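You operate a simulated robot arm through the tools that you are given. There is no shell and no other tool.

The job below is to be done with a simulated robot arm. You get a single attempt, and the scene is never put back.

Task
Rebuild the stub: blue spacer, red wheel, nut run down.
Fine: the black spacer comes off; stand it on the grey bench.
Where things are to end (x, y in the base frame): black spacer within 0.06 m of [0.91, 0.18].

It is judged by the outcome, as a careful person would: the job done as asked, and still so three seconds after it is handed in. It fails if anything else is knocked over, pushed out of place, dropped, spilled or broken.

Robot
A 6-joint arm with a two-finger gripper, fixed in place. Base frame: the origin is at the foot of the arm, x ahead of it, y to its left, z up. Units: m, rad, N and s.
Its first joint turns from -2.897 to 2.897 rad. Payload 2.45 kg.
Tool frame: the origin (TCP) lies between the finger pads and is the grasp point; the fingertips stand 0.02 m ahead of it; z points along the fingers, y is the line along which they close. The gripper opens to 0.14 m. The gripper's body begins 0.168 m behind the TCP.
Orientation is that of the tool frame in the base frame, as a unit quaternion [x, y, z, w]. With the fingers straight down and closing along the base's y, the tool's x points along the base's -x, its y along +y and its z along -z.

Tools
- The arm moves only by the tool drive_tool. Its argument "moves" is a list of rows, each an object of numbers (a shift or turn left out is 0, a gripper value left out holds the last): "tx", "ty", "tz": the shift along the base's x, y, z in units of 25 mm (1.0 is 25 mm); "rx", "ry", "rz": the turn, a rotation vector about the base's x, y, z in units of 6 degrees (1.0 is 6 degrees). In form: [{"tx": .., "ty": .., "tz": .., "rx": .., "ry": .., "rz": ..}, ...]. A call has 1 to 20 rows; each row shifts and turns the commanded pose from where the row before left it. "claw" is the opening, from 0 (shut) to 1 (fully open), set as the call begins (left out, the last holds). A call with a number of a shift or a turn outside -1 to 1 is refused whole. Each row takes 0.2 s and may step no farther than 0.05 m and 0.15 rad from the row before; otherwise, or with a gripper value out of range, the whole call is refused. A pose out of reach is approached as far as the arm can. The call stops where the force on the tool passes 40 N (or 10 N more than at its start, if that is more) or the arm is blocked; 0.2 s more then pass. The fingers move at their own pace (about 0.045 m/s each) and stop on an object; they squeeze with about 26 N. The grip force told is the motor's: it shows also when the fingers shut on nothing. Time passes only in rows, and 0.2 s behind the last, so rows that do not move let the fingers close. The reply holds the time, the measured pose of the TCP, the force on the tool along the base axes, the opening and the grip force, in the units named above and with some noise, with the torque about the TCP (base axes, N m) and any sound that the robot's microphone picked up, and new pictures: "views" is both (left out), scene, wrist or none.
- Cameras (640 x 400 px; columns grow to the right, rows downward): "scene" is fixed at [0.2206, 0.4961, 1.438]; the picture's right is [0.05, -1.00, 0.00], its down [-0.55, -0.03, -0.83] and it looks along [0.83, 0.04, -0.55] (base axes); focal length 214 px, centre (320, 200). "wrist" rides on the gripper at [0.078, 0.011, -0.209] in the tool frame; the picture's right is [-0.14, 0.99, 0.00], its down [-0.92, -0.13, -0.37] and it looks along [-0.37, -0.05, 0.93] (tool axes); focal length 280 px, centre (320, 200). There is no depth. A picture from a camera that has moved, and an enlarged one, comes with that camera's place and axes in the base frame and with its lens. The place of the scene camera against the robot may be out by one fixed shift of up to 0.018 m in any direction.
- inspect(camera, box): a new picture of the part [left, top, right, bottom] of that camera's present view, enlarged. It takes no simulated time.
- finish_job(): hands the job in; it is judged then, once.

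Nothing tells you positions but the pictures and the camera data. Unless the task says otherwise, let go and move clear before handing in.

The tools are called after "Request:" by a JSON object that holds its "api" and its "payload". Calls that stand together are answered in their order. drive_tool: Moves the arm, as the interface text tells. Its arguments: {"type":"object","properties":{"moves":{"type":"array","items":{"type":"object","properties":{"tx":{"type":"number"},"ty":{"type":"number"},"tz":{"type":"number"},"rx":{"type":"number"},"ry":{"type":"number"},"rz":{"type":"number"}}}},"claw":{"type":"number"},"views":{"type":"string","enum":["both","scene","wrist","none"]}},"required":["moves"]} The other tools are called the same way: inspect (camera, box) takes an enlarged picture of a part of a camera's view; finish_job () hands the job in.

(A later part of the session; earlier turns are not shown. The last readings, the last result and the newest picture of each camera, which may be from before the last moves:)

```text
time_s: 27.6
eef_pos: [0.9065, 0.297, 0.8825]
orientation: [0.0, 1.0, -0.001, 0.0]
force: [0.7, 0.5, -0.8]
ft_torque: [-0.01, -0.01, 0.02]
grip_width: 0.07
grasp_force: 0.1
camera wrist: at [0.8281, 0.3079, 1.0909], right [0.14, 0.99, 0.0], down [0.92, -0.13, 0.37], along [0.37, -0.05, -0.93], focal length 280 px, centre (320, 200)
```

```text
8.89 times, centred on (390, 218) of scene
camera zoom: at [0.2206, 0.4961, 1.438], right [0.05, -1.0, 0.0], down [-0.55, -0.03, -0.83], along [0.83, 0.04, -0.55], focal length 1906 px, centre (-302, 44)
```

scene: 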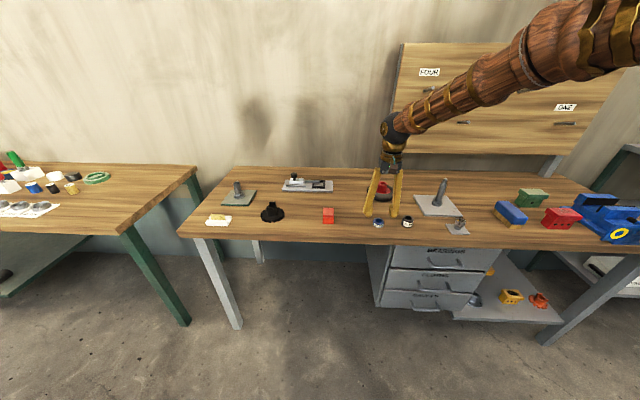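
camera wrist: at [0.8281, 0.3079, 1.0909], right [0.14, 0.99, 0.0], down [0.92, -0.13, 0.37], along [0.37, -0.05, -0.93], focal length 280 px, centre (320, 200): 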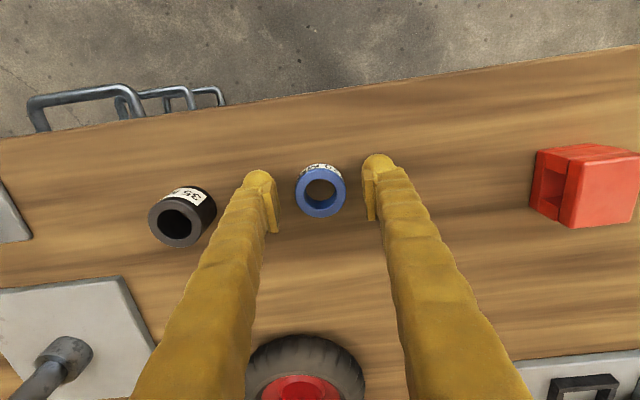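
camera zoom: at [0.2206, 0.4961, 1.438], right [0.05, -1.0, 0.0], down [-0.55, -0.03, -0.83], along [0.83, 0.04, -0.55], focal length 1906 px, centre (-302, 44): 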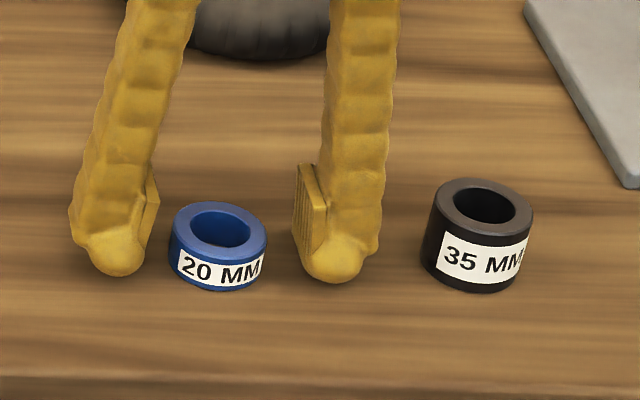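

The ring sits well between the fingers; I'll nudge 1 mm in −x so it is held exactly as the black one was, then close.

Request:
{"api": "drive_tool", "payload": {"moves": [{"tx": -0.04}, {}], "views": "none"}}

Request:
{"api": "drive_tool", "payload": {"moves": [{}, {}, {}, {}, {}], "claw": 0.2, "views": "wrist"}}

Request:
{"api": "drive_tool", "payload": {"moves": [{"tz": 0.2}, {"tz": 0.5}, {"tz": 0.8}, {"tz": 1}, {"tz": 1}, {"tz": 1}, {"tz": 1}, {"tz": 1}, {"tz": 0.7}]}}

Request:
{"api": "inspect", "payload": {"camera": "wrist", "box": [270, 120, 370, 240]}}

```text
time_s: 28.2
eef_pos: [0.9054, 0.2972, 0.8819]
orientation: [0.0, 1.0, 0.0, -0.001]
force: [0.4, 0.1, -1.2]
ft_torque: [-0.02, -0.04, 0.03]
grip_width: 0.0698
grasp_force: 0.0
```

```text
time_s: 29.4
eef_pos: [0.9046, 0.2965, 0.8814]
orientation: [0.0, 1.0, 0.0, -0.001]
force: [-0.3, 0.2, 0.6]
ft_torque: [0.01, 0.04, -0.02]
grip_width: 0.0405
grasp_force: 25.9
camera wrist: at [0.8269, 0.3078, 1.0911], right [0.14, 0.99, 0.0], down [0.92, -0.13, 0.37], along [0.37, -0.05, -0.93], focal length 280 px, centre (320, 200)
```

wrist: 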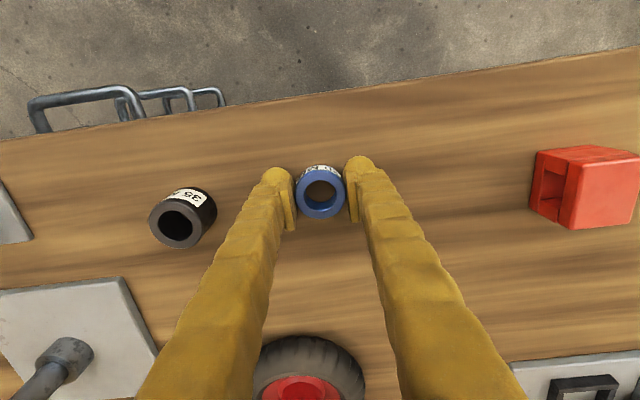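

```text
time_s: 31.4
eef_pos: [0.9032, 0.2963, 1.0628]
orientation: [0.0, 1.0, -0.001, 0.0]
force: [0.5, 0.5, -2.8]
ft_torque: [0.02, -0.03, -0.01]
grip_width: 0.0406
grasp_force: 26.0
camera wrist: at [0.8265, 0.3079, 1.2714], right [0.14, 0.99, 0.0], down [0.92, -0.13, 0.37], along [0.36, -0.05, -0.93], focal length 280 px, centre (320, 200)
```

scene: 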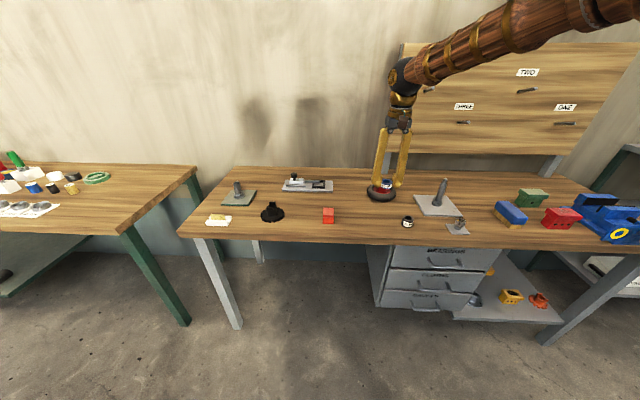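
wrist: 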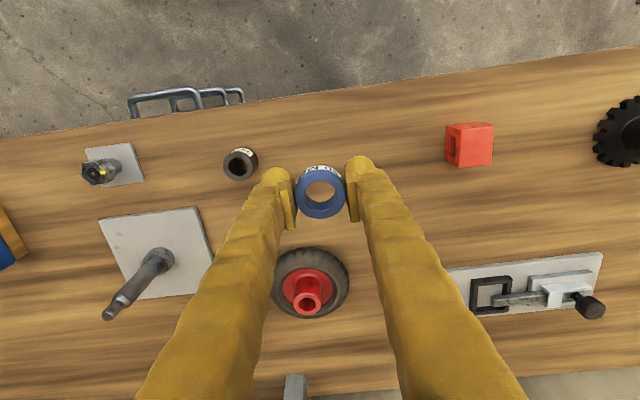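

```text
3.33 times, centred on (320, 180) of wrist
camera zoom: at [0.8265, 0.3079, 1.2714], right [0.14, 0.99, 0.0], down [0.92, -0.13, 0.37], along [0.36, -0.05, -0.93], focal length 935 px, centre (320, 267)
```

zoom: 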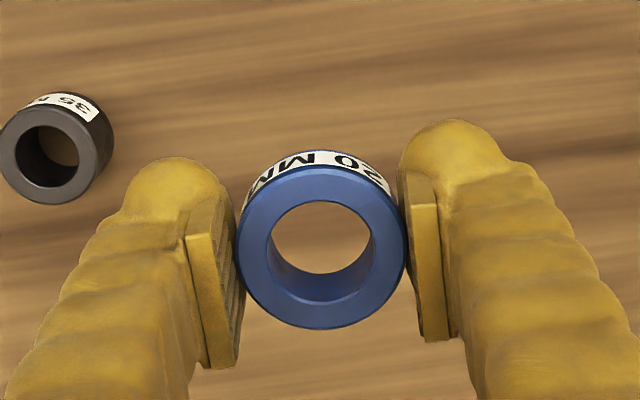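

Blue ring is held level and centred. Moving at height to directly over the stub.

Request:
{"api": "drive_tool", "payload": {"moves": [{"tx": 0.4423, "ty": -0.8808}, {"tx": 0.4423, "ty": -0.8808}, {"tx": 0.4423, "ty": -0.8808}, {"tx": 0.4423, "ty": -0.8808}, {"tx": 0.4423, "ty": -0.8808}, {"tx": 0.4423, "ty": -0.8808}, {"tx": 0.4423, "ty": -0.8808}, {"tx": 0.4423, "ty": -0.8808}, {"tx": 0.4423, "ty": -0.8808}, {"tx": 0.4423, "ty": -0.8808}, {"tx": 0.4423, "ty": -0.8808}, {"tx": 0.4423, "ty": -0.8808}, {"tx": 0.4423, "ty": -0.8808}, {}]}}

Request:
{"api": "inspect", "payload": {"camera": "wrist", "box": [270, 120, 370, 240]}}

Request:
{"api": "inspect", "payload": {"camera": "scene", "box": [410, 130, 490, 220]}}

```text
time_s: 34.4
eef_pos: [1.0497, 0.0111, 1.0621]
orientation: [0.0, 1.0, 0.0, 0.001]
force: [0.0, 0.8, -1.9]
ft_torque: [0.0, -0.01, 0.0]
grip_width: 0.0404
grasp_force: 26.1
camera wrist: at [0.9716, 0.0215, 1.271], right [0.14, 0.99, 0.0], down [0.92, -0.13, 0.37], along [0.36, -0.05, -0.93], focal length 280 px, centre (320, 200)
```

scene: 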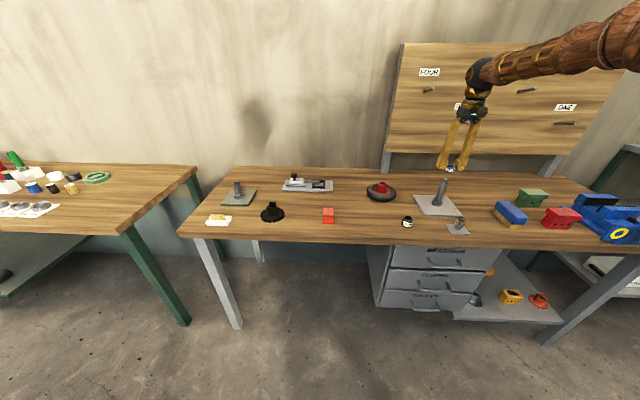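
wrist: 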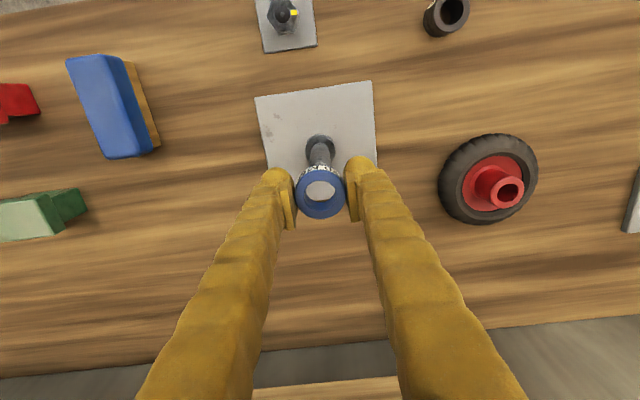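

```text
3.33 times, centred on (320, 180) of wrist
camera zoom: at [0.9716, 0.0215, 1.271], right [0.14, 0.99, 0.0], down [0.92, -0.13, 0.37], along [0.36, -0.05, -0.93], focal length 935 px, centre (320, 267)
```

zoom: 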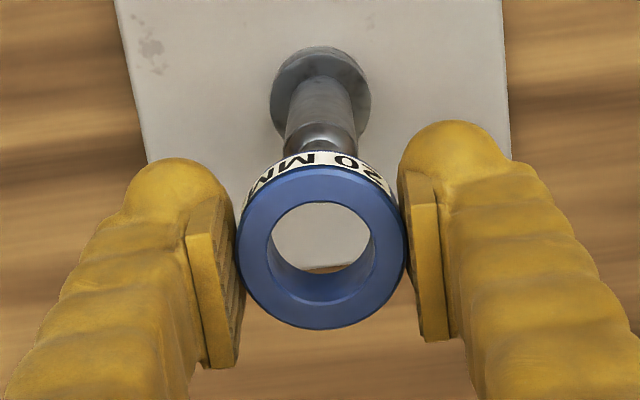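

```text
4.44 times, centred on (450, 175) of scene
camera zoom: at [0.2206, 0.4961, 1.438], right [0.05, -1.0, 0.0], down [-0.55, -0.03, -0.83], along [0.83, 0.04, -0.55], focal length 953 px, centre (-258, 311)
```

zoom: 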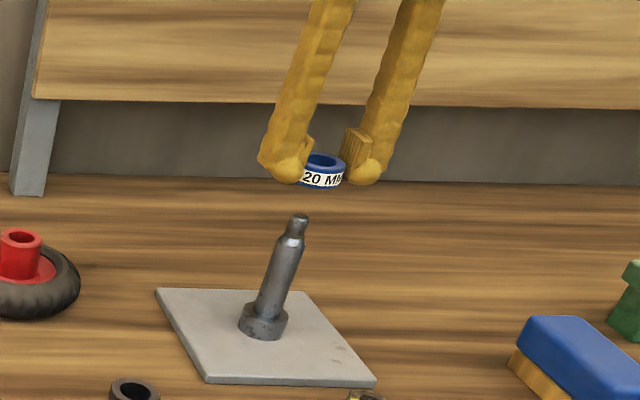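

The view matches the black spacer's lift position to within a pixel. Lowering the ring over the thread and shaft nose in steps, watching force.

Request:
{"api": "drive_tool", "payload": {"moves": [{"tz": -0.7}, {"tz": -0.7}, {"tz": -0.6}, {"tz": -0.5}, {}], "views": "none"}}

Request:
{"api": "drive_tool", "payload": {"moves": [{"tz": -0.3}, {"tz": -0.3}, {"tz": -0.2}, {}], "views": "wrist"}}

Request:
{"api": "inspect", "payload": {"camera": "wrist", "box": [270, 120, 370, 240]}}

```text
time_s: 35.6
eef_pos: [1.0492, 0.0111, 1.0007]
orientation: [0.0, 1.0, 0.0, 0.0]
force: [0.2, -0.4, -1.3]
ft_torque: [0.03, -0.02, 0.0]
grip_width: 0.0405
grasp_force: 25.7
```

```text
time_s: 36.6
eef_pos: [1.0495, 0.0107, 0.9793]
orientation: [0.001, 1.0, 0.001, 0.0]
force: [0.2, -0.1, -0.7]
ft_torque: [0.02, -0.01, 0.0]
grip_width: 0.0405
grasp_force: 26.2
camera wrist: at [0.9715, 0.0222, 1.1885], right [0.14, 0.99, 0.0], down [0.92, -0.13, 0.37], along [0.36, -0.05, -0.93], focal length 280 px, centre (320, 200)
```

wrist: 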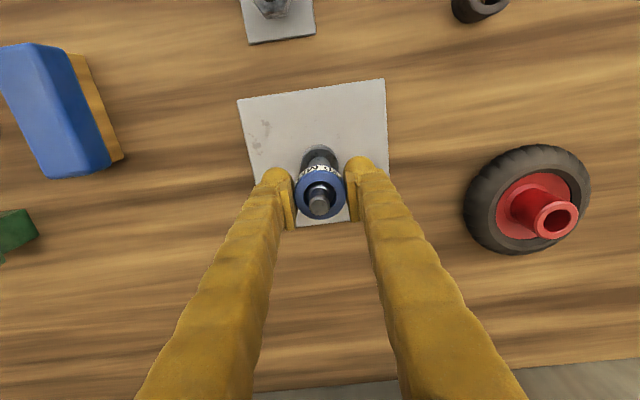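

```text
3.33 times, centred on (320, 180) of wrist
camera zoom: at [0.9715, 0.0222, 1.1885], right [0.14, 0.99, 0.0], down [0.92, -0.13, 0.37], along [0.36, -0.05, -0.93], focal length 935 px, centre (320, 267)
```

zoom: 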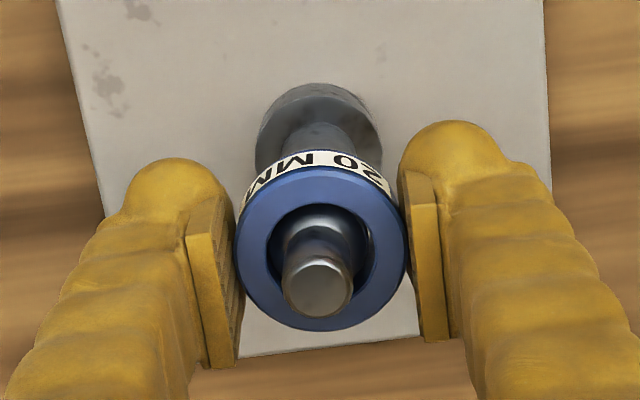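

The nose is through the bore and centred, no lateral force. Continuing down toward the collar.

Request:
{"api": "drive_tool", "payload": {"moves": [{"tz": -0.3}, {"tz": -0.3}, {"tz": -0.3}, {"tz": -0.3}, {}], "views": "none"}}

Request:
{"api": "drive_tool", "payload": {"moves": [{"tz": -0.3}, {"tz": -0.3}, {"tz": -0.3}, {"tz": -0.2}, {}], "views": "none"}}

```text
time_s: 37.8
eef_pos: [1.05, 0.0116, 0.9502]
orientation: [0.0, 1.0, 0.0, 0.0]
force: [-10.0, 0.2, 0.0]
ft_torque: [-0.02, 0.03, -0.02]
grip_width: 0.0404
grasp_force: 25.9
```

```text
time_s: 39.0
eef_pos: [1.0487, 0.0114, 0.9225]
orientation: [0.0, 1.0, 0.0, 0.0]
force: [-0.1, -0.5, -1.6]
ft_torque: [-0.01, 0.03, 0.01]
grip_width: 0.0406
grasp_force: 26.2
```

Sliding freely; now near the collar. Stepping down in small increments to feel the seat.

Request:
{"api": "drive_tool", "payload": {"moves": [{"tz": -0.12}, {"tz": -0.08}, {}], "views": "none"}}

Request:
{"api": "drive_tool", "payload": {"moves": [{"tz": -0.06}, {}], "views": "none"}}

Request:
{"api": "drive_tool", "payload": {"moves": [{"tz": -0.06}, {}], "views": "none"}}

```text
time_s: 39.8
eef_pos: [1.0489, 0.0113, 0.9177]
orientation: [0.0, 1.0, 0.0, 0.0]
force: [0.0, -0.1, -0.9]
ft_torque: [0.0, 0.02, 0.0]
grip_width: 0.0403
grasp_force: 26.0
```

```text
time_s: 40.4
eef_pos: [1.0491, 0.0117, 0.9164]
orientation: [-0.001, 1.0, 0.0, -0.001]
force: [0.7, 0.1, -1.5]
ft_torque: [0.01, -0.03, 0.0]
grip_width: 0.0403
grasp_force: 26.7
```

```text
time_s: 41.0
eef_pos: [1.049, 0.0104, 0.9144]
orientation: [0.0, 1.0, -0.001, 0.0]
force: [0.1, 0.2, -1.3]
ft_torque: [0.02, 0.02, 0.0]
grip_width: 0.0403
grasp_force: 26.1
```

Request:
{"api": "drive_tool", "payload": {"moves": [{"tz": -0.06}, {}], "views": "none"}}

Request:
{"api": "drive_tool", "payload": {"moves": [{"tz": -0.06}, {}], "views": "scene"}}

Request:
{"api": "inspect", "payload": {"camera": "scene", "box": [420, 170, 470, 220]}}

```text
time_s: 41.6
eef_pos: [1.0493, 0.0111, 0.914]
orientation: [0.001, 1.0, 0.0, 0.002]
force: [-2.5, -0.9, 13.3]
ft_torque: [-0.05, -0.25, -0.04]
grip_width: 0.0404
grasp_force: 26.5
```

```text
time_s: 42.2
eef_pos: [1.0485, 0.0104, 0.9114]
orientation: [0.0, 1.0, 0.0, -0.001]
force: [0.1, -0.5, 15.7]
ft_torque: [-0.03, -0.32, -0.03]
grip_width: 0.0402
grasp_force: 26.1
```

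scene: 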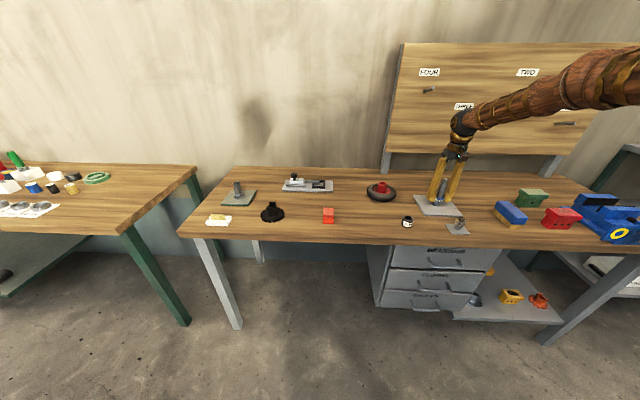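

```text
8.00 times, centred on (445, 195) of scene
camera zoom: at [0.2206, 0.4961, 1.438], right [0.05, -1.0, 0.0], down [-0.55, -0.03, -0.83], along [0.83, 0.04, -0.55], focal length 1716 px, centre (-680, 240)
```

zoom: 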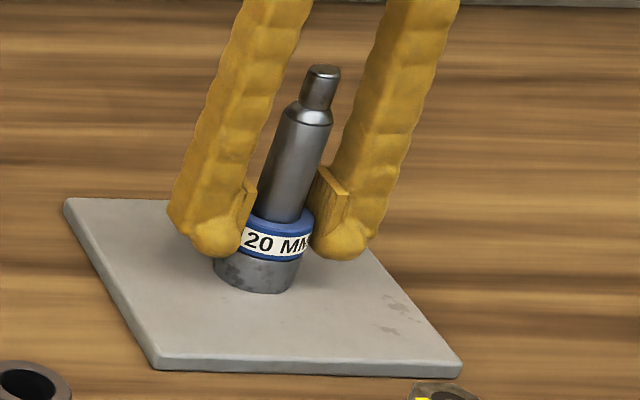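

The ring has seated on the collar (~15 N, visible in the zoom). Easing off, releasing, and rising straight up clear of the stub.

Request:
{"api": "drive_tool", "payload": {"moves": [{"tz": 0.04}, {}, {}, {}, {}], "claw": 0.5, "views": "none"}}

Request:
{"api": "drive_tool", "payload": {"moves": [{"tz": 0.3}, {"tz": 0.6}, {"tz": 1}, {"tz": 1}, {"tz": 1}, {"tz": 1}, {"tz": 1}, {"tz": 1}]}}

Request:
{"api": "inspect", "payload": {"camera": "scene", "box": [420, 170, 470, 220]}}

```text
time_s: 43.4
eef_pos: [1.0495, 0.0109, 0.9129]
orientation: [0.0, 1.0, 0.0, -0.001]
force: [-0.2, 0.3, 0.1]
ft_torque: [0.01, 0.04, 0.01]
grip_width: 0.07
grasp_force: 0.1
```

```text
time_s: 45.2
eef_pos: [1.0504, 0.0103, 1.0847]
orientation: [0.0, 1.0, 0.001, 0.0]
force: [0.2, 0.2, -0.2]
ft_torque: [0.02, 0.01, -0.01]
grip_width: 0.07
grasp_force: 0.0
camera wrist: at [0.9722, 0.0215, 1.2932], right [0.14, 0.99, 0.0], down [0.92, -0.13, 0.37], along [0.36, -0.05, -0.93], focal length 280 px, centre (320, 200)
```

scene: 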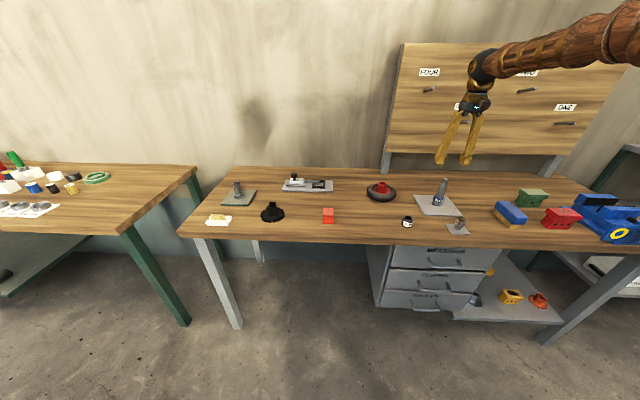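
wrist: 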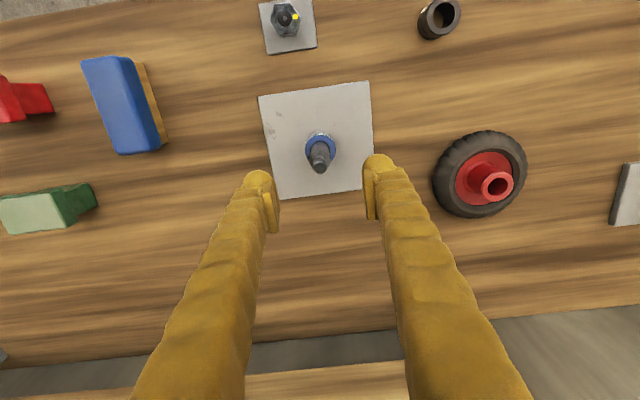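

```text
8.00 times, centred on (445, 195) of scene
camera zoom: at [0.2206, 0.4961, 1.438], right [0.05, -1.0, 0.0], down [-0.55, -0.03, -0.83], along [0.83, 0.04, -0.55], focal length 1716 px, centre (-680, 240)
```

zoom: 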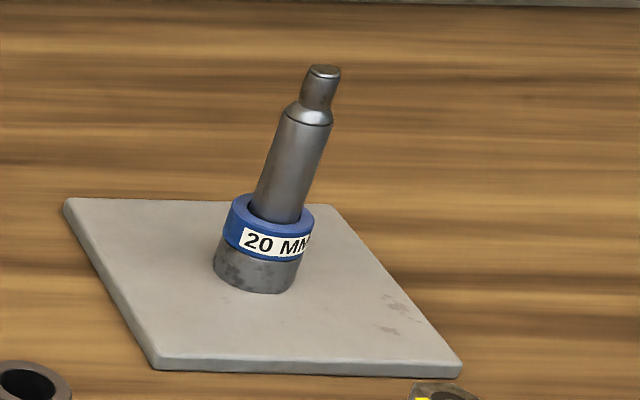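

Blue spacer is seated on the collar. Next I'll move over the red wheel at height, checking reach there.

Request:
{"api": "drive_tool", "payload": {"moves": [{"tx": 0.296, "ty": 0.873}, {"tx": 0.296, "ty": 0.873}, {"tx": 0.296, "ty": 0.873}, {"tx": 0.296, "ty": 0.873}, {"tx": 0.296, "ty": 0.873}, {"tx": 0.296, "ty": 0.873}, {"tx": 0.296, "ty": 0.873}, {"tx": 0.296, "ty": 0.873}, {"tx": 0.296, "ty": 0.873}, {"tx": 0.296, "ty": 0.873}, {"tx": 0.296, "ty": 0.873}, {}]}}

Request:
{"api": "inspect", "payload": {"camera": "wrist", "box": [250, 90, 400, 230]}}

```text
time_s: 47.8
eef_pos: [1.131, 0.251, 1.0853]
orientation: [0.001, 1.0, 0.0, 0.0]
force: [-0.6, -0.1, 1.1]
ft_torque: [0.0, 0.01, -0.03]
grip_width: 0.0699
grasp_force: 0.1
camera wrist: at [1.0527, 0.2627, 1.2938], right [0.14, 0.99, 0.0], down [0.92, -0.13, 0.37], along [0.36, -0.05, -0.93], focal length 280 px, centre (320, 200)
```

scene: 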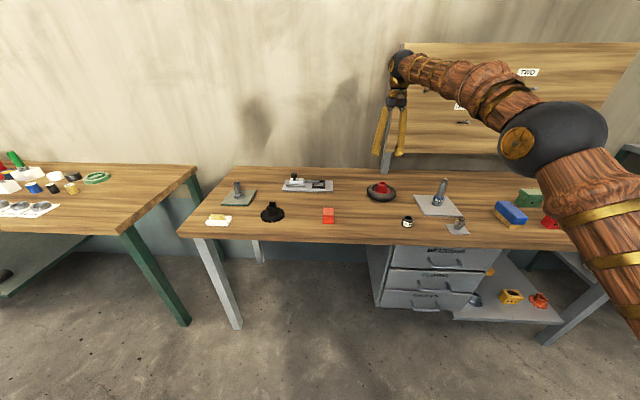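
wrist: 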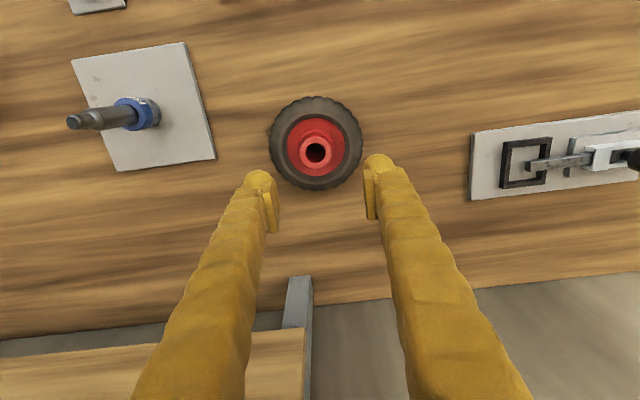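

```text
2.86 times, centred on (325, 160) of wrist
camera zoom: at [1.0527, 0.2627, 1.2938], right [0.14, 0.99, 0.0], down [0.92, -0.13, 0.37], along [0.36, -0.05, -0.93], focal length 801 px, centre (306, 314)
```

zoom: 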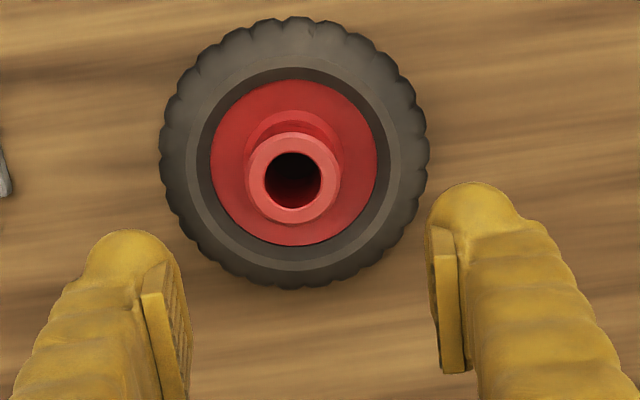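

The wheel hub is at about (1.130, 0.246), roughly 5.5 mm to −y of the gripper. I'll correct that and descend to just above hub height.

Request:
{"api": "drive_tool", "payload": {"moves": [{"ty": -0.224}, {"tz": -0.8}, {"tz": -1}, {"tz": -1}, {"tz": -0.8}, {"tz": -0.6}, {"tz": -0.4}, {}]}}

Request:
{"api": "inspect", "payload": {"camera": "wrist", "box": [240, 110, 400, 250]}}

Request:
{"api": "inspect", "payload": {"camera": "scene", "box": [355, 155, 415, 210]}}

```text
time_s: 49.6
eef_pos: [1.1304, 0.2449, 0.9703]
orientation: [0.0, 1.0, 0.0, 0.0]
force: [0.2, 0.4, -0.4]
ft_torque: [0.0, -0.07, 0.0]
grip_width: 0.0699
grasp_force: 0.1
camera wrist: at [1.0528, 0.2562, 1.1789], right [0.14, 0.99, 0.0], down [0.92, -0.13, 0.37], along [0.36, -0.05, -0.93], focal length 280 px, centre (320, 200)
```

scene: 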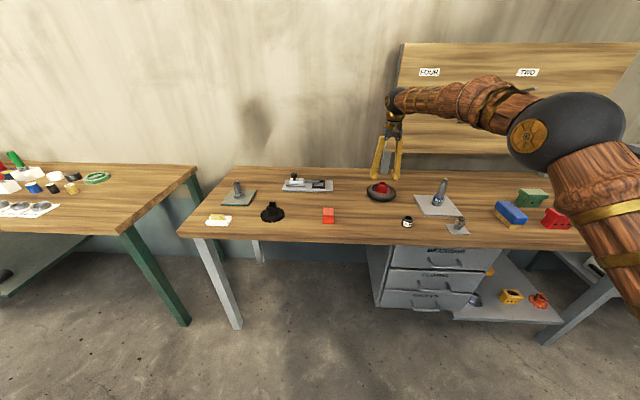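
wrist: 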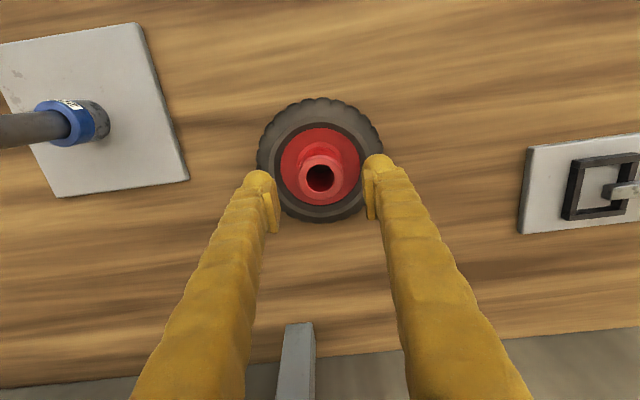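

```text
2.86 times, centred on (320, 180) of wrist
camera zoom: at [1.0528, 0.2562, 1.1789], right [0.14, 0.99, 0.0], down [0.92, -0.13, 0.37], along [0.36, -0.05, -0.93], focal length 801 px, centre (320, 257)
```

zoom: 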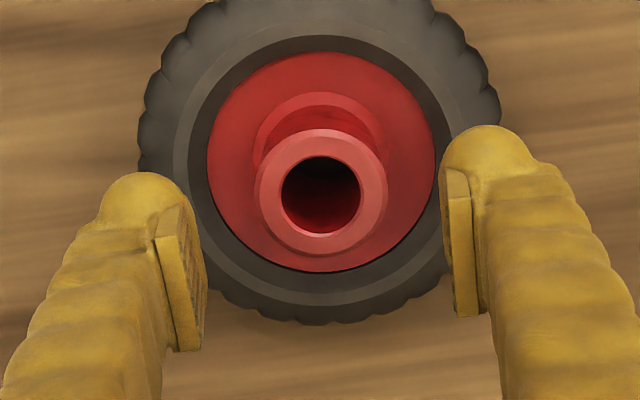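

```text
7.27 times, centred on (385, 182) of scene
camera zoom: at [0.2206, 0.4961, 1.438], right [0.05, -1.0, 0.0], down [-0.55, -0.03, -0.83], along [0.83, 0.04, -0.55], focal length 1560 px, centre (-153, 327)
```

zoom: 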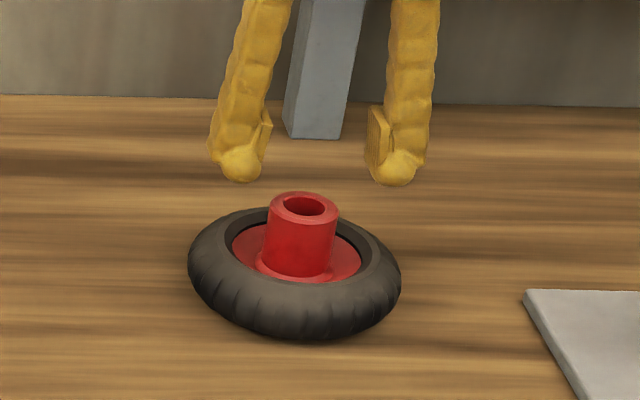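

Hub is centred between the fingers to within about 1 mm. I'll lower so the tips sit just above the tyre, around the exposed hub.

Request:
{"api": "drive_tool", "payload": {"moves": [{"tx": -0.04, "tz": -0.6}, {"tz": -0.6}, {"tz": -0.4}, {"tz": -0.2}, {}]}}

Request:
{"api": "inspect", "payload": {"camera": "wrist", "box": [240, 110, 400, 250]}}

Request:
{"api": "inspect", "payload": {"camera": "scene", "box": [355, 155, 415, 210]}}

```text
time_s: 50.8
eef_pos: [1.1301, 0.2444, 0.9257]
orientation: [-0.001, 1.0, 0.001, 0.0]
force: [-0.6, 0.7, 0.1]
ft_torque: [-0.03, 0.01, 0.0]
grip_width: 0.07
grasp_force: 0.1
camera wrist: at [1.0522, 0.2565, 1.134], right [0.14, 0.99, 0.0], down [0.92, -0.13, 0.37], along [0.37, -0.05, -0.93], focal length 280 px, centre (320, 200)
```

scene: 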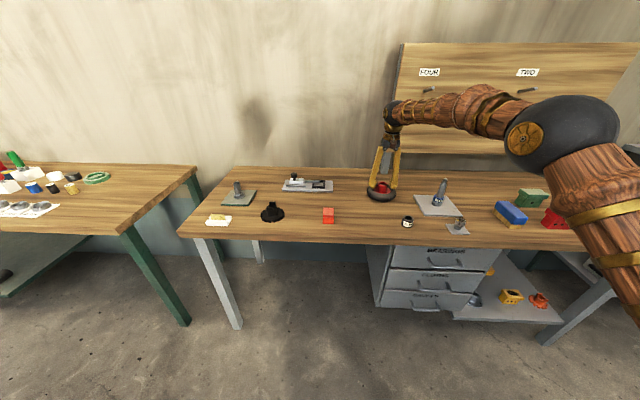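
wrist: 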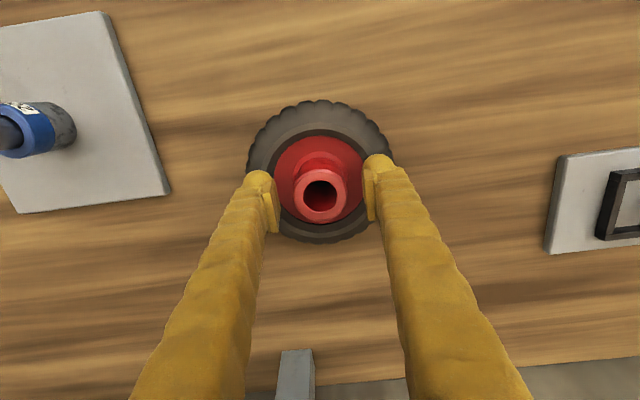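

```text
2.86 times, centred on (320, 180) of wrist
camera zoom: at [1.0522, 0.2565, 1.134], right [0.14, 0.99, 0.0], down [0.92, -0.13, 0.37], along [0.37, -0.05, -0.93], focal length 801 px, centre (320, 257)
```

zoom: 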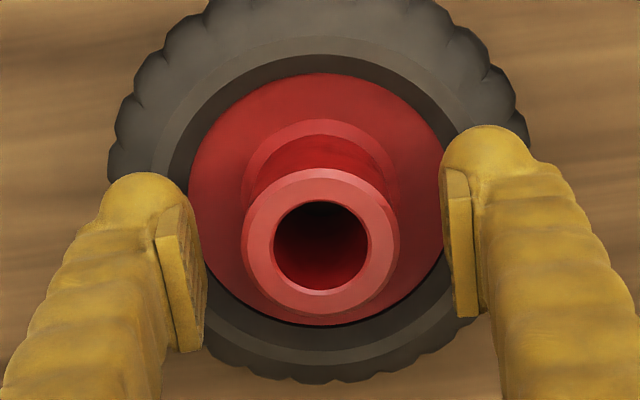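

```text
7.27 times, centred on (385, 182) of scene
camera zoom: at [0.2206, 0.4961, 1.438], right [0.05, -1.0, 0.0], down [-0.55, -0.03, -0.83], along [0.83, 0.04, -0.55], focal length 1560 px, centre (-153, 327)
```

zoom: 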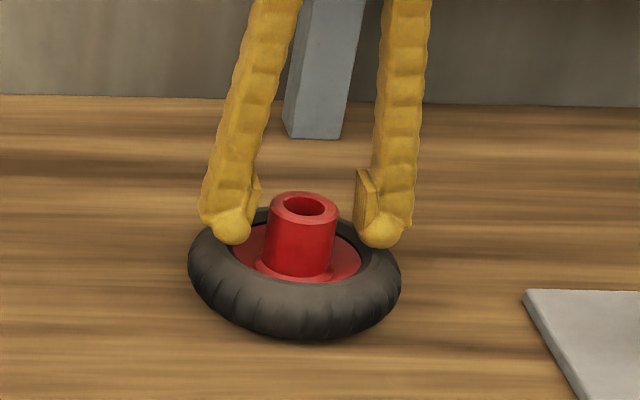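

Tips straddle the hub just above the tyre. Lowering 4 mm more and closing on the hub.

Request:
{"api": "drive_tool", "payload": {"moves": [{"tz": -0.16}, {}], "views": "none"}}

Request:
{"api": "drive_tool", "payload": {"moves": [{}, {}, {}, {}, {}], "claw": 0.2}}

Request:
{"api": "inspect", "payload": {"camera": "wrist", "box": [240, 110, 400, 250]}}

Request:
{"api": "inspect", "payload": {"camera": "scene", "box": [355, 155, 415, 210]}}

```text
time_s: 51.4
eef_pos: [1.13, 0.245, 0.9209]
orientation: [0.0, 1.0, 0.0, 0.0]
force: [0.2, 0.4, 0.3]
ft_torque: [0.02, 0.01, 0.02]
grip_width: 0.0699
grasp_force: 0.0
```

```text
time_s: 52.6
eef_pos: [1.1297, 0.246, 0.9223]
orientation: [-0.001, 1.0, 0.0, 0.0]
force: [0.3, 4.0, -0.3]
ft_torque: [0.04, 0.0, -0.03]
grip_width: 0.043
grasp_force: 26.2
camera wrist: at [1.0519, 0.2565, 1.13], right [0.14, 0.99, 0.0], down [0.92, -0.13, 0.37], along [0.37, -0.05, -0.93], focal length 280 px, centre (320, 200)
```

scene: 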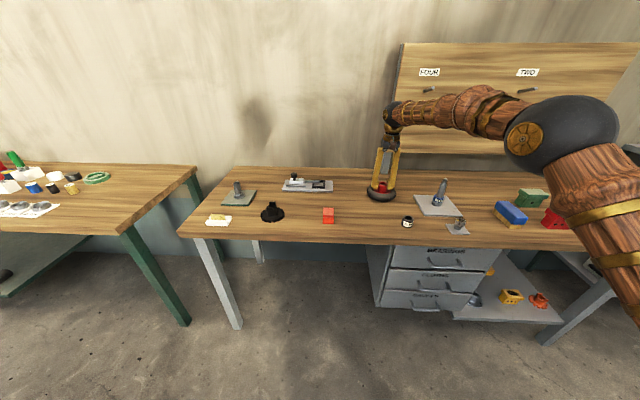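
wrist: 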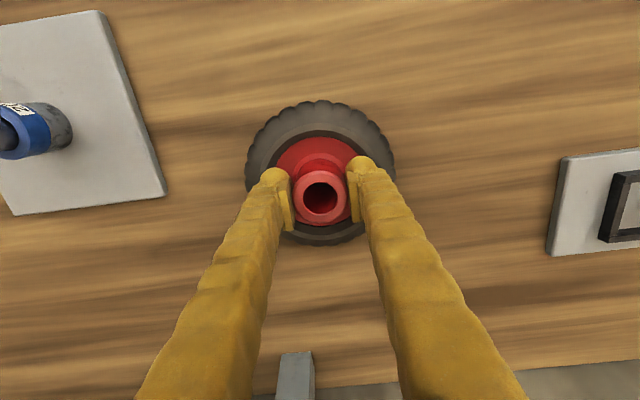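

```text
2.86 times, centred on (320, 180) of wrist
camera zoom: at [1.0519, 0.2565, 1.13], right [0.14, 0.99, 0.0], down [0.92, -0.13, 0.37], along [0.37, -0.05, -0.93], focal length 801 px, centre (320, 257)
```

zoom: 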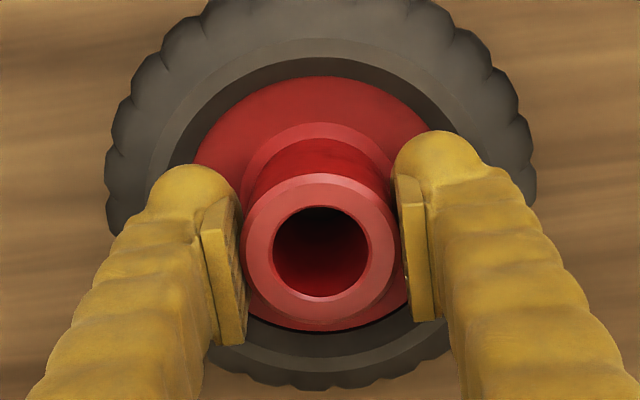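

```text
7.27 times, centred on (385, 182) of scene
camera zoom: at [0.2206, 0.4961, 1.438], right [0.05, -1.0, 0.0], down [-0.55, -0.03, -0.83], along [0.83, 0.04, -0.55], focal length 1560 px, centre (-153, 327)
```

zoom: 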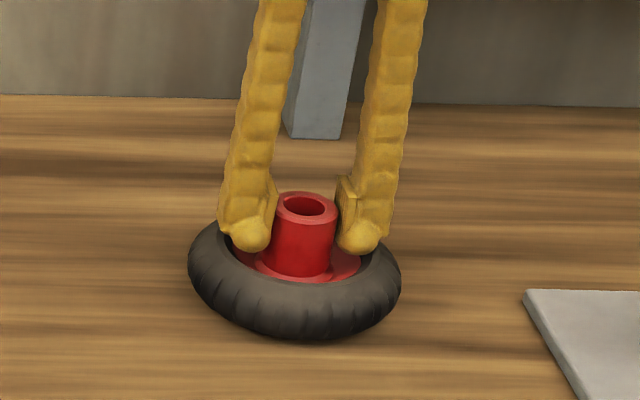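

Gripped at 0.043 m. Lifting slowly and checking that the wheel stays level.

Request:
{"api": "drive_tool", "payload": {"moves": [{"tz": 0.2}, {"tz": 0.4}, {"tz": 0.6}, {"tz": 0.8}, {"tz": 0.8}, {"tz": 0.8}, {"tz": 0.8}, {"tz": 0.8}, {"tz": 0.8}, {"tz": 0.6}, {"tz": 0.4}, {}]}}

Request:
{"api": "inspect", "payload": {"camera": "wrist", "box": [240, 110, 400, 250]}}

Request:
{"api": "inspect", "payload": {"camera": "scene", "box": [355, 105, 435, 210]}}

```text
time_s: 55.2
eef_pos: [1.1296, 0.2454, 1.0948]
orientation: [0.0, 1.0, 0.001, 0.0]
force: [-0.3, -0.4, -7.7]
ft_torque: [0.01, -0.01, 0.02]
grip_width: 0.0426
grasp_force: 26.2
camera wrist: at [1.0517, 0.2562, 1.3038], right [0.14, 0.99, 0.0], down [0.92, -0.13, 0.37], along [0.36, -0.05, -0.93], focal length 280 px, centre (320, 200)
```

scene: 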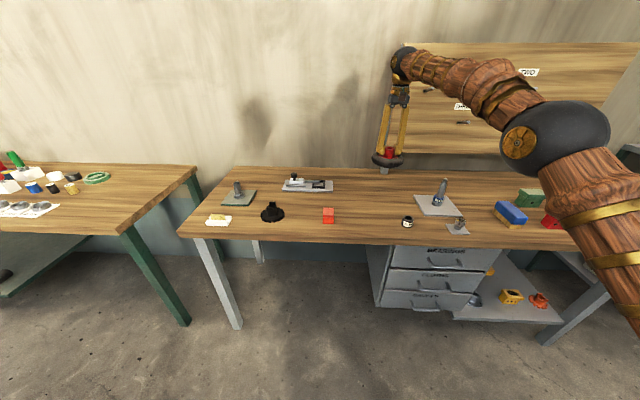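
wrist: 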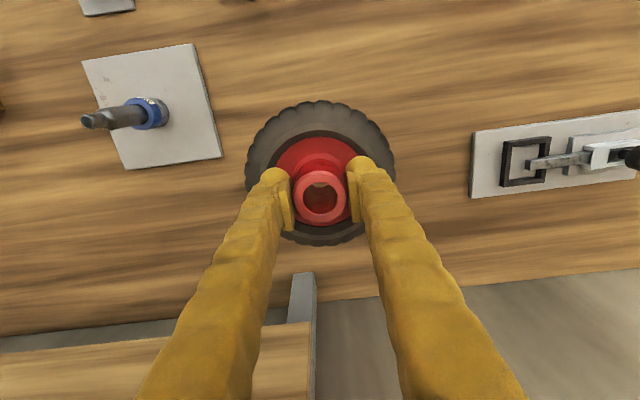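

```text
2.86 times, centred on (320, 180) of wrist
camera zoom: at [1.0517, 0.2562, 1.3038], right [0.14, 0.99, 0.0], down [0.92, -0.13, 0.37], along [0.36, -0.05, -0.93], focal length 801 px, centre (320, 257)
```

zoom: 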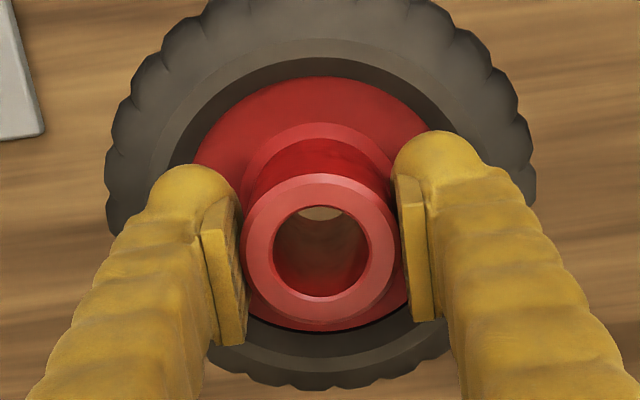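

```text
3.81 times, centred on (395, 158) of scene
camera zoom: at [0.2206, 0.4961, 1.438], right [0.05, -1.0, 0.0], down [-0.55, -0.03, -0.83], along [0.83, 0.04, -0.55], focal length 817 px, centre (34, 362)
```

zoom: 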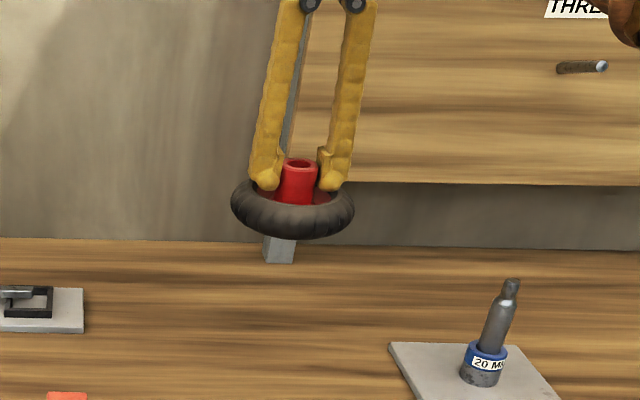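

The wheel hangs level. Carrying it at this height to directly over the stub.

Request:
{"api": "drive_tool", "payload": {"moves": [{"tx": -0.15, "ty": -0.43}, {"tx": -0.2905, "ty": -0.8527}, {"tx": -0.2905, "ty": -0.8527}, {"tx": -0.2905, "ty": -0.8527}, {"tx": -0.2905, "ty": -0.8527}, {"tx": -0.2905, "ty": -0.8527}, {"tx": -0.2905, "ty": -0.8527}, {"tx": -0.2905, "ty": -0.8527}, {"tx": -0.2905, "ty": -0.8527}, {"tx": -0.2905, "ty": -0.8527}, {"tx": -0.2905, "ty": -0.8527}, {"tx": -0.1405, "ty": -0.4227}, {}]}}

Request:
{"api": "inspect", "payload": {"camera": "wrist", "box": [240, 110, 400, 250]}}

Request:
{"api": "inspect", "payload": {"camera": "scene", "box": [405, 120, 485, 220]}}

```text
time_s: 58.0
eef_pos: [1.0493, 0.0114, 1.0965]
orientation: [0.0, 1.0, 0.0, 0.0]
force: [-0.5, -0.8, -8.1]
ft_torque: [-0.02, -0.02, -0.01]
grip_width: 0.0427
grasp_force: 26.5
camera wrist: at [0.9715, 0.0223, 1.3047], right [0.14, 0.99, 0.0], down [0.92, -0.13, 0.37], along [0.36, -0.05, -0.93], focal length 280 px, centre (320, 200)
```

scene: 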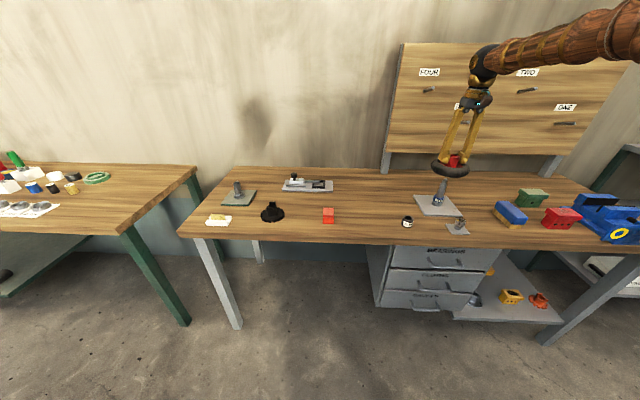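
wrist: 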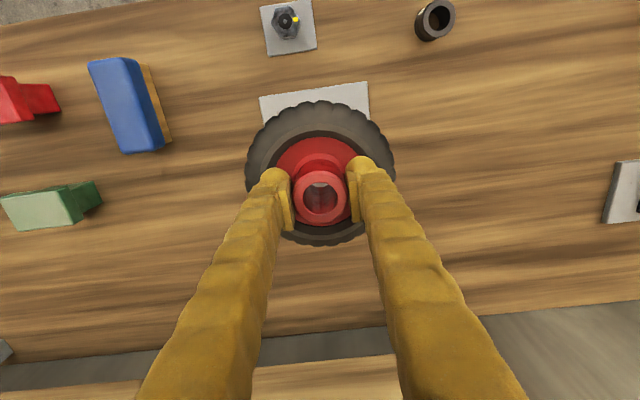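

```text
2.86 times, centred on (320, 180) of wrist
camera zoom: at [0.9715, 0.0223, 1.3047], right [0.14, 0.99, 0.0], down [0.92, -0.13, 0.37], along [0.36, -0.05, -0.93], focal length 801 px, centre (320, 257)
```

zoom: 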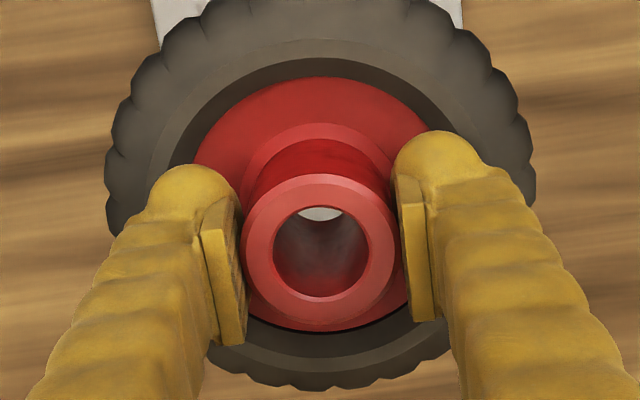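

```text
4.00 times, centred on (445, 170) of scene
camera zoom: at [0.2206, 0.4961, 1.438], right [0.05, -1.0, 0.0], down [-0.55, -0.03, -0.83], along [0.83, 0.04, -0.55], focal length 858 px, centre (-180, 320)
```

zoom: 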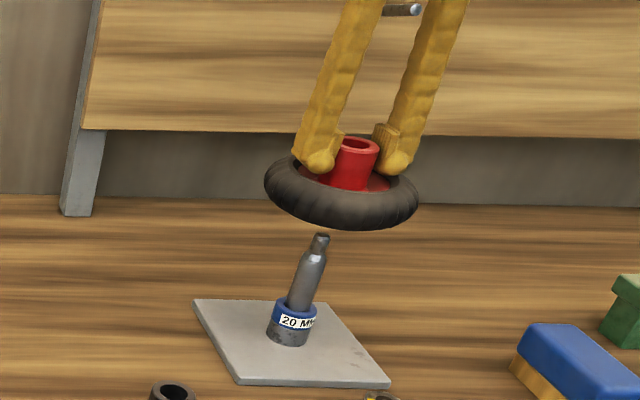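

Wheel is over the stub with the bore aligned. Lowering the bore over the thread first, then slowly down the shaft.

Request:
{"api": "drive_tool", "payload": {"moves": [{"tz": -0.5}, {"tz": -0.6}, {"tz": -0.5}, {"tz": -0.3}, {"tz": -0.3}, {}], "views": "wrist"}}

Request:
{"api": "inspect", "payload": {"camera": "wrist", "box": [280, 150, 360, 230]}}

Request:
{"api": "inspect", "payload": {"camera": "scene", "box": [405, 140, 485, 220]}}

```text
time_s: 59.4
eef_pos: [1.049, 0.0113, 1.04]
orientation: [-0.001, 1.0, 0.0, 0.0]
force: [-0.8, 0.0, -8.0]
ft_torque: [-0.04, 0.0, -0.03]
grip_width: 0.0427
grasp_force: 25.6
camera wrist: at [0.9715, 0.0219, 1.2494], right [0.14, 0.99, 0.0], down [0.92, -0.13, 0.37], along [0.36, -0.05, -0.93], focal length 280 px, centre (320, 200)
```

wrist: 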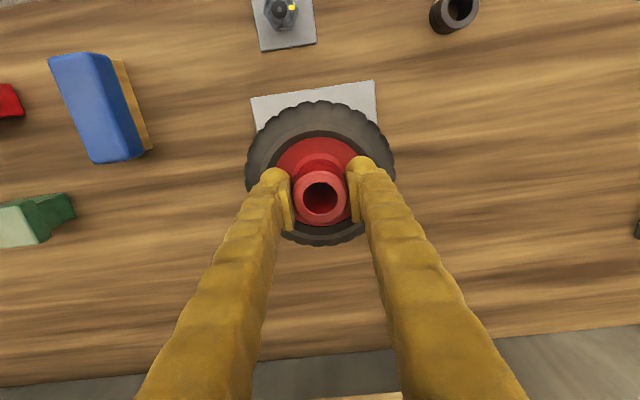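

```text
5.00 times, centred on (320, 190) of wrist
camera zoom: at [0.9715, 0.0219, 1.2494], right [0.14, 0.99, 0.0], down [0.92, -0.13, 0.37], along [0.36, -0.05, -0.93], focal length 1402 px, centre (320, 250)
```

zoom: 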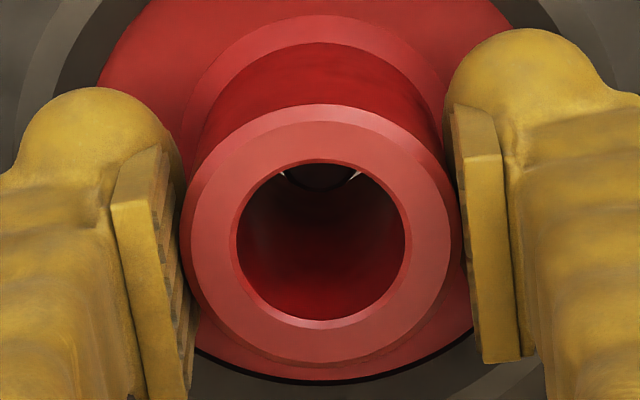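

```text
5.00 times, centred on (445, 180) of scene
camera zoom: at [0.2206, 0.4961, 1.438], right [0.05, -1.0, 0.0], down [-0.55, -0.03, -0.83], along [0.83, 0.04, -0.55], focal length 1072 px, centre (-305, 300)
```

zoom: 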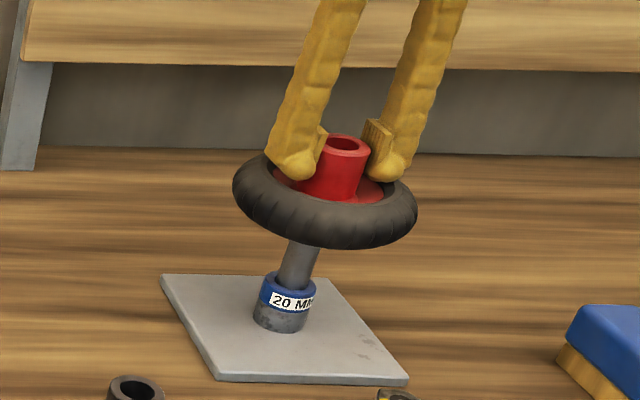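

The thread has entered the bore without contact. Continuing slowly, with force checks.

Request:
{"api": "drive_tool", "payload": {"moves": [{"tz": -0.2}, {"tz": -0.2}, {}], "views": "none"}}

Request:
{"api": "drive_tool", "payload": {"moves": [{"tz": -0.2}, {"tz": -0.2}, {}], "views": "none"}}

Request:
{"api": "drive_tool", "payload": {"moves": [{"tz": -0.2}, {"tz": -0.2}, {}], "views": "wrist"}}

Request:
{"api": "inspect", "payload": {"camera": "wrist", "box": [280, 150, 360, 230]}}

```text
time_s: 60.2
eef_pos: [1.0503, 0.0107, 1.0306]
orientation: [0.0, 1.0, 0.0, 0.0]
force: [0.4, 0.0, -7.1]
ft_torque: [-0.02, -0.02, 0.0]
grip_width: 0.0426
grasp_force: 26.0
```

```text
time_s: 61.0
eef_pos: [1.0513, 0.0113, 1.0203]
orientation: [0.0, 1.0, -0.001, 0.0]
force: [-0.1, -0.3, -8.9]
ft_torque: [0.02, -0.01, 0.03]
grip_width: 0.0427
grasp_force: 26.4
```

```text
time_s: 61.8
eef_pos: [1.0503, 0.0098, 1.0104]
orientation: [0.0, 1.0, -0.001, 0.0]
force: [0.5, -1.1, -7.9]
ft_torque: [0.03, 0.01, 0.0]
grip_width: 0.0427
grasp_force: 26.1
camera wrist: at [0.9715, 0.0217, 1.2189], right [0.14, 0.99, 0.0], down [0.92, -0.13, 0.37], along [0.36, -0.05, -0.93], focal length 280 px, centre (320, 200)
```

wrist: 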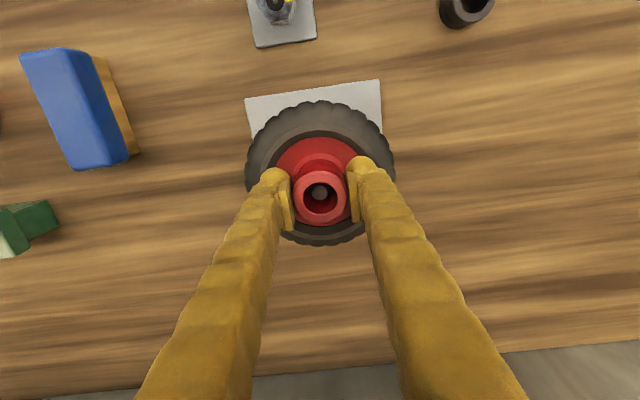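

```text
5.00 times, centred on (320, 190) of wrist
camera zoom: at [0.9715, 0.0217, 1.2189], right [0.14, 0.99, 0.0], down [0.92, -0.13, 0.37], along [0.36, -0.05, -0.93], focal length 1402 px, centre (320, 250)
```

zoom: 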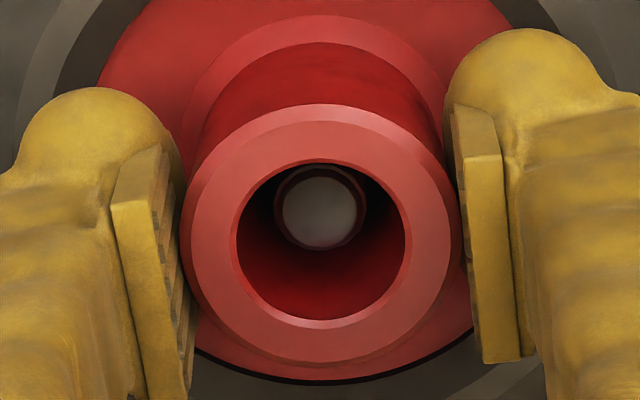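

The stub tip shows well centred in the bore, no side force. Continuing down to near the blue spacer.

Request:
{"api": "drive_tool", "payload": {"moves": [{"tz": -0.2}, {"tz": -0.2}, {"tz": -0.2}, {"tz": -0.2}, {}], "views": "none"}}

Request:
{"api": "drive_tool", "payload": {"moves": [{"tz": -0.2}, {"tz": -0.2}, {}], "views": "none"}}

Request:
{"api": "drive_tool", "payload": {"moves": [{"tz": -0.1}, {}], "views": "none"}}

```text
time_s: 63.0
eef_pos: [1.0484, 0.01, 0.9904]
orientation: [0.0, 1.0, 0.001, 0.0]
force: [1.4, -0.2, -7.2]
ft_torque: [-0.03, -0.01, 0.01]
grip_width: 0.0425
grasp_force: 26.0
```

```text
time_s: 63.8
eef_pos: [1.0502, 0.0111, 0.982]
orientation: [0.001, 1.0, 0.0, -0.001]
force: [1.2, -0.4, -7.6]
ft_torque: [-0.03, 0.0, -0.04]
grip_width: 0.0425
grasp_force: 26.0
```

```text
time_s: 64.4
eef_pos: [1.0493, 0.0113, 0.9775]
orientation: [0.0, 1.0, 0.0, -0.001]
force: [-1.2, -0.3, -7.2]
ft_torque: [0.01, -0.06, 0.01]
grip_width: 0.0428
grasp_force: 26.3
```

Close to seating now; stepping down ~2 mm at a time until contact.

Request:
{"api": "drive_tool", "payload": {"moves": [{"tz": -0.08}, {}], "views": "none"}}

Request:
{"api": "drive_tool", "payload": {"moves": [{"tz": -0.08}, {}], "views": "none"}}

Request:
{"api": "drive_tool", "payload": {"moves": [{"tz": -0.06}, {}], "views": "scene"}}

Request:
{"api": "inspect", "payload": {"camera": "scene", "box": [415, 160, 475, 220]}}

```text
time_s: 65.0
eef_pos: [1.0493, 0.0103, 0.9771]
orientation: [0.0, 1.0, 0.0, 0.0]
force: [-0.2, 0.6, -7.7]
ft_torque: [0.0, 0.0, 0.03]
grip_width: 0.0427
grasp_force: 26.3
```

```text
time_s: 65.6
eef_pos: [1.0499, 0.0111, 0.9757]
orientation: [0.001, 1.0, 0.0, 0.0]
force: [-2.2, -1.6, 9.8]
ft_torque: [0.18, 0.22, 0.04]
grip_width: 0.0426
grasp_force: 25.9
```

```text
time_s: 66.2
eef_pos: [1.0515, 0.0117, 0.9743]
orientation: [0.0, 1.0, 0.0, 0.002]
force: [-2.8, 0.8, 34.4]
ft_torque: [0.0, -0.02, 0.02]
grip_width: 0.0431
grasp_force: 26.4
```

scene: 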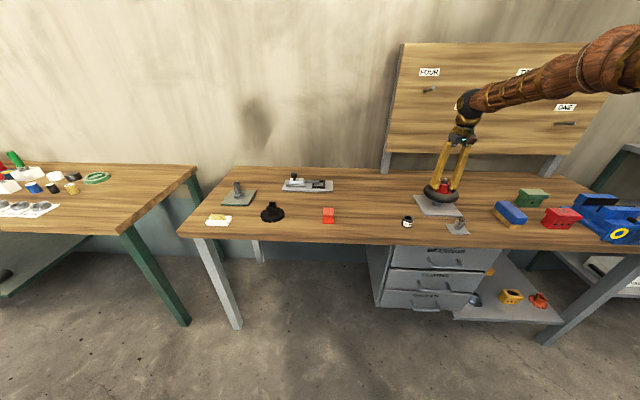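

```text
6.67 times, centred on (445, 190) of scene
camera zoom: at [0.2206, 0.4961, 1.438], right [0.05, -1.0, 0.0], down [-0.55, -0.03, -0.83], along [0.83, 0.04, -0.55], focal length 1430 px, centre (-513, 267)
```

zoom: 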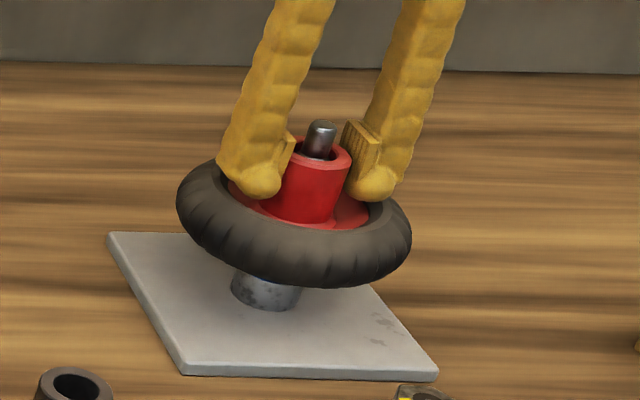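

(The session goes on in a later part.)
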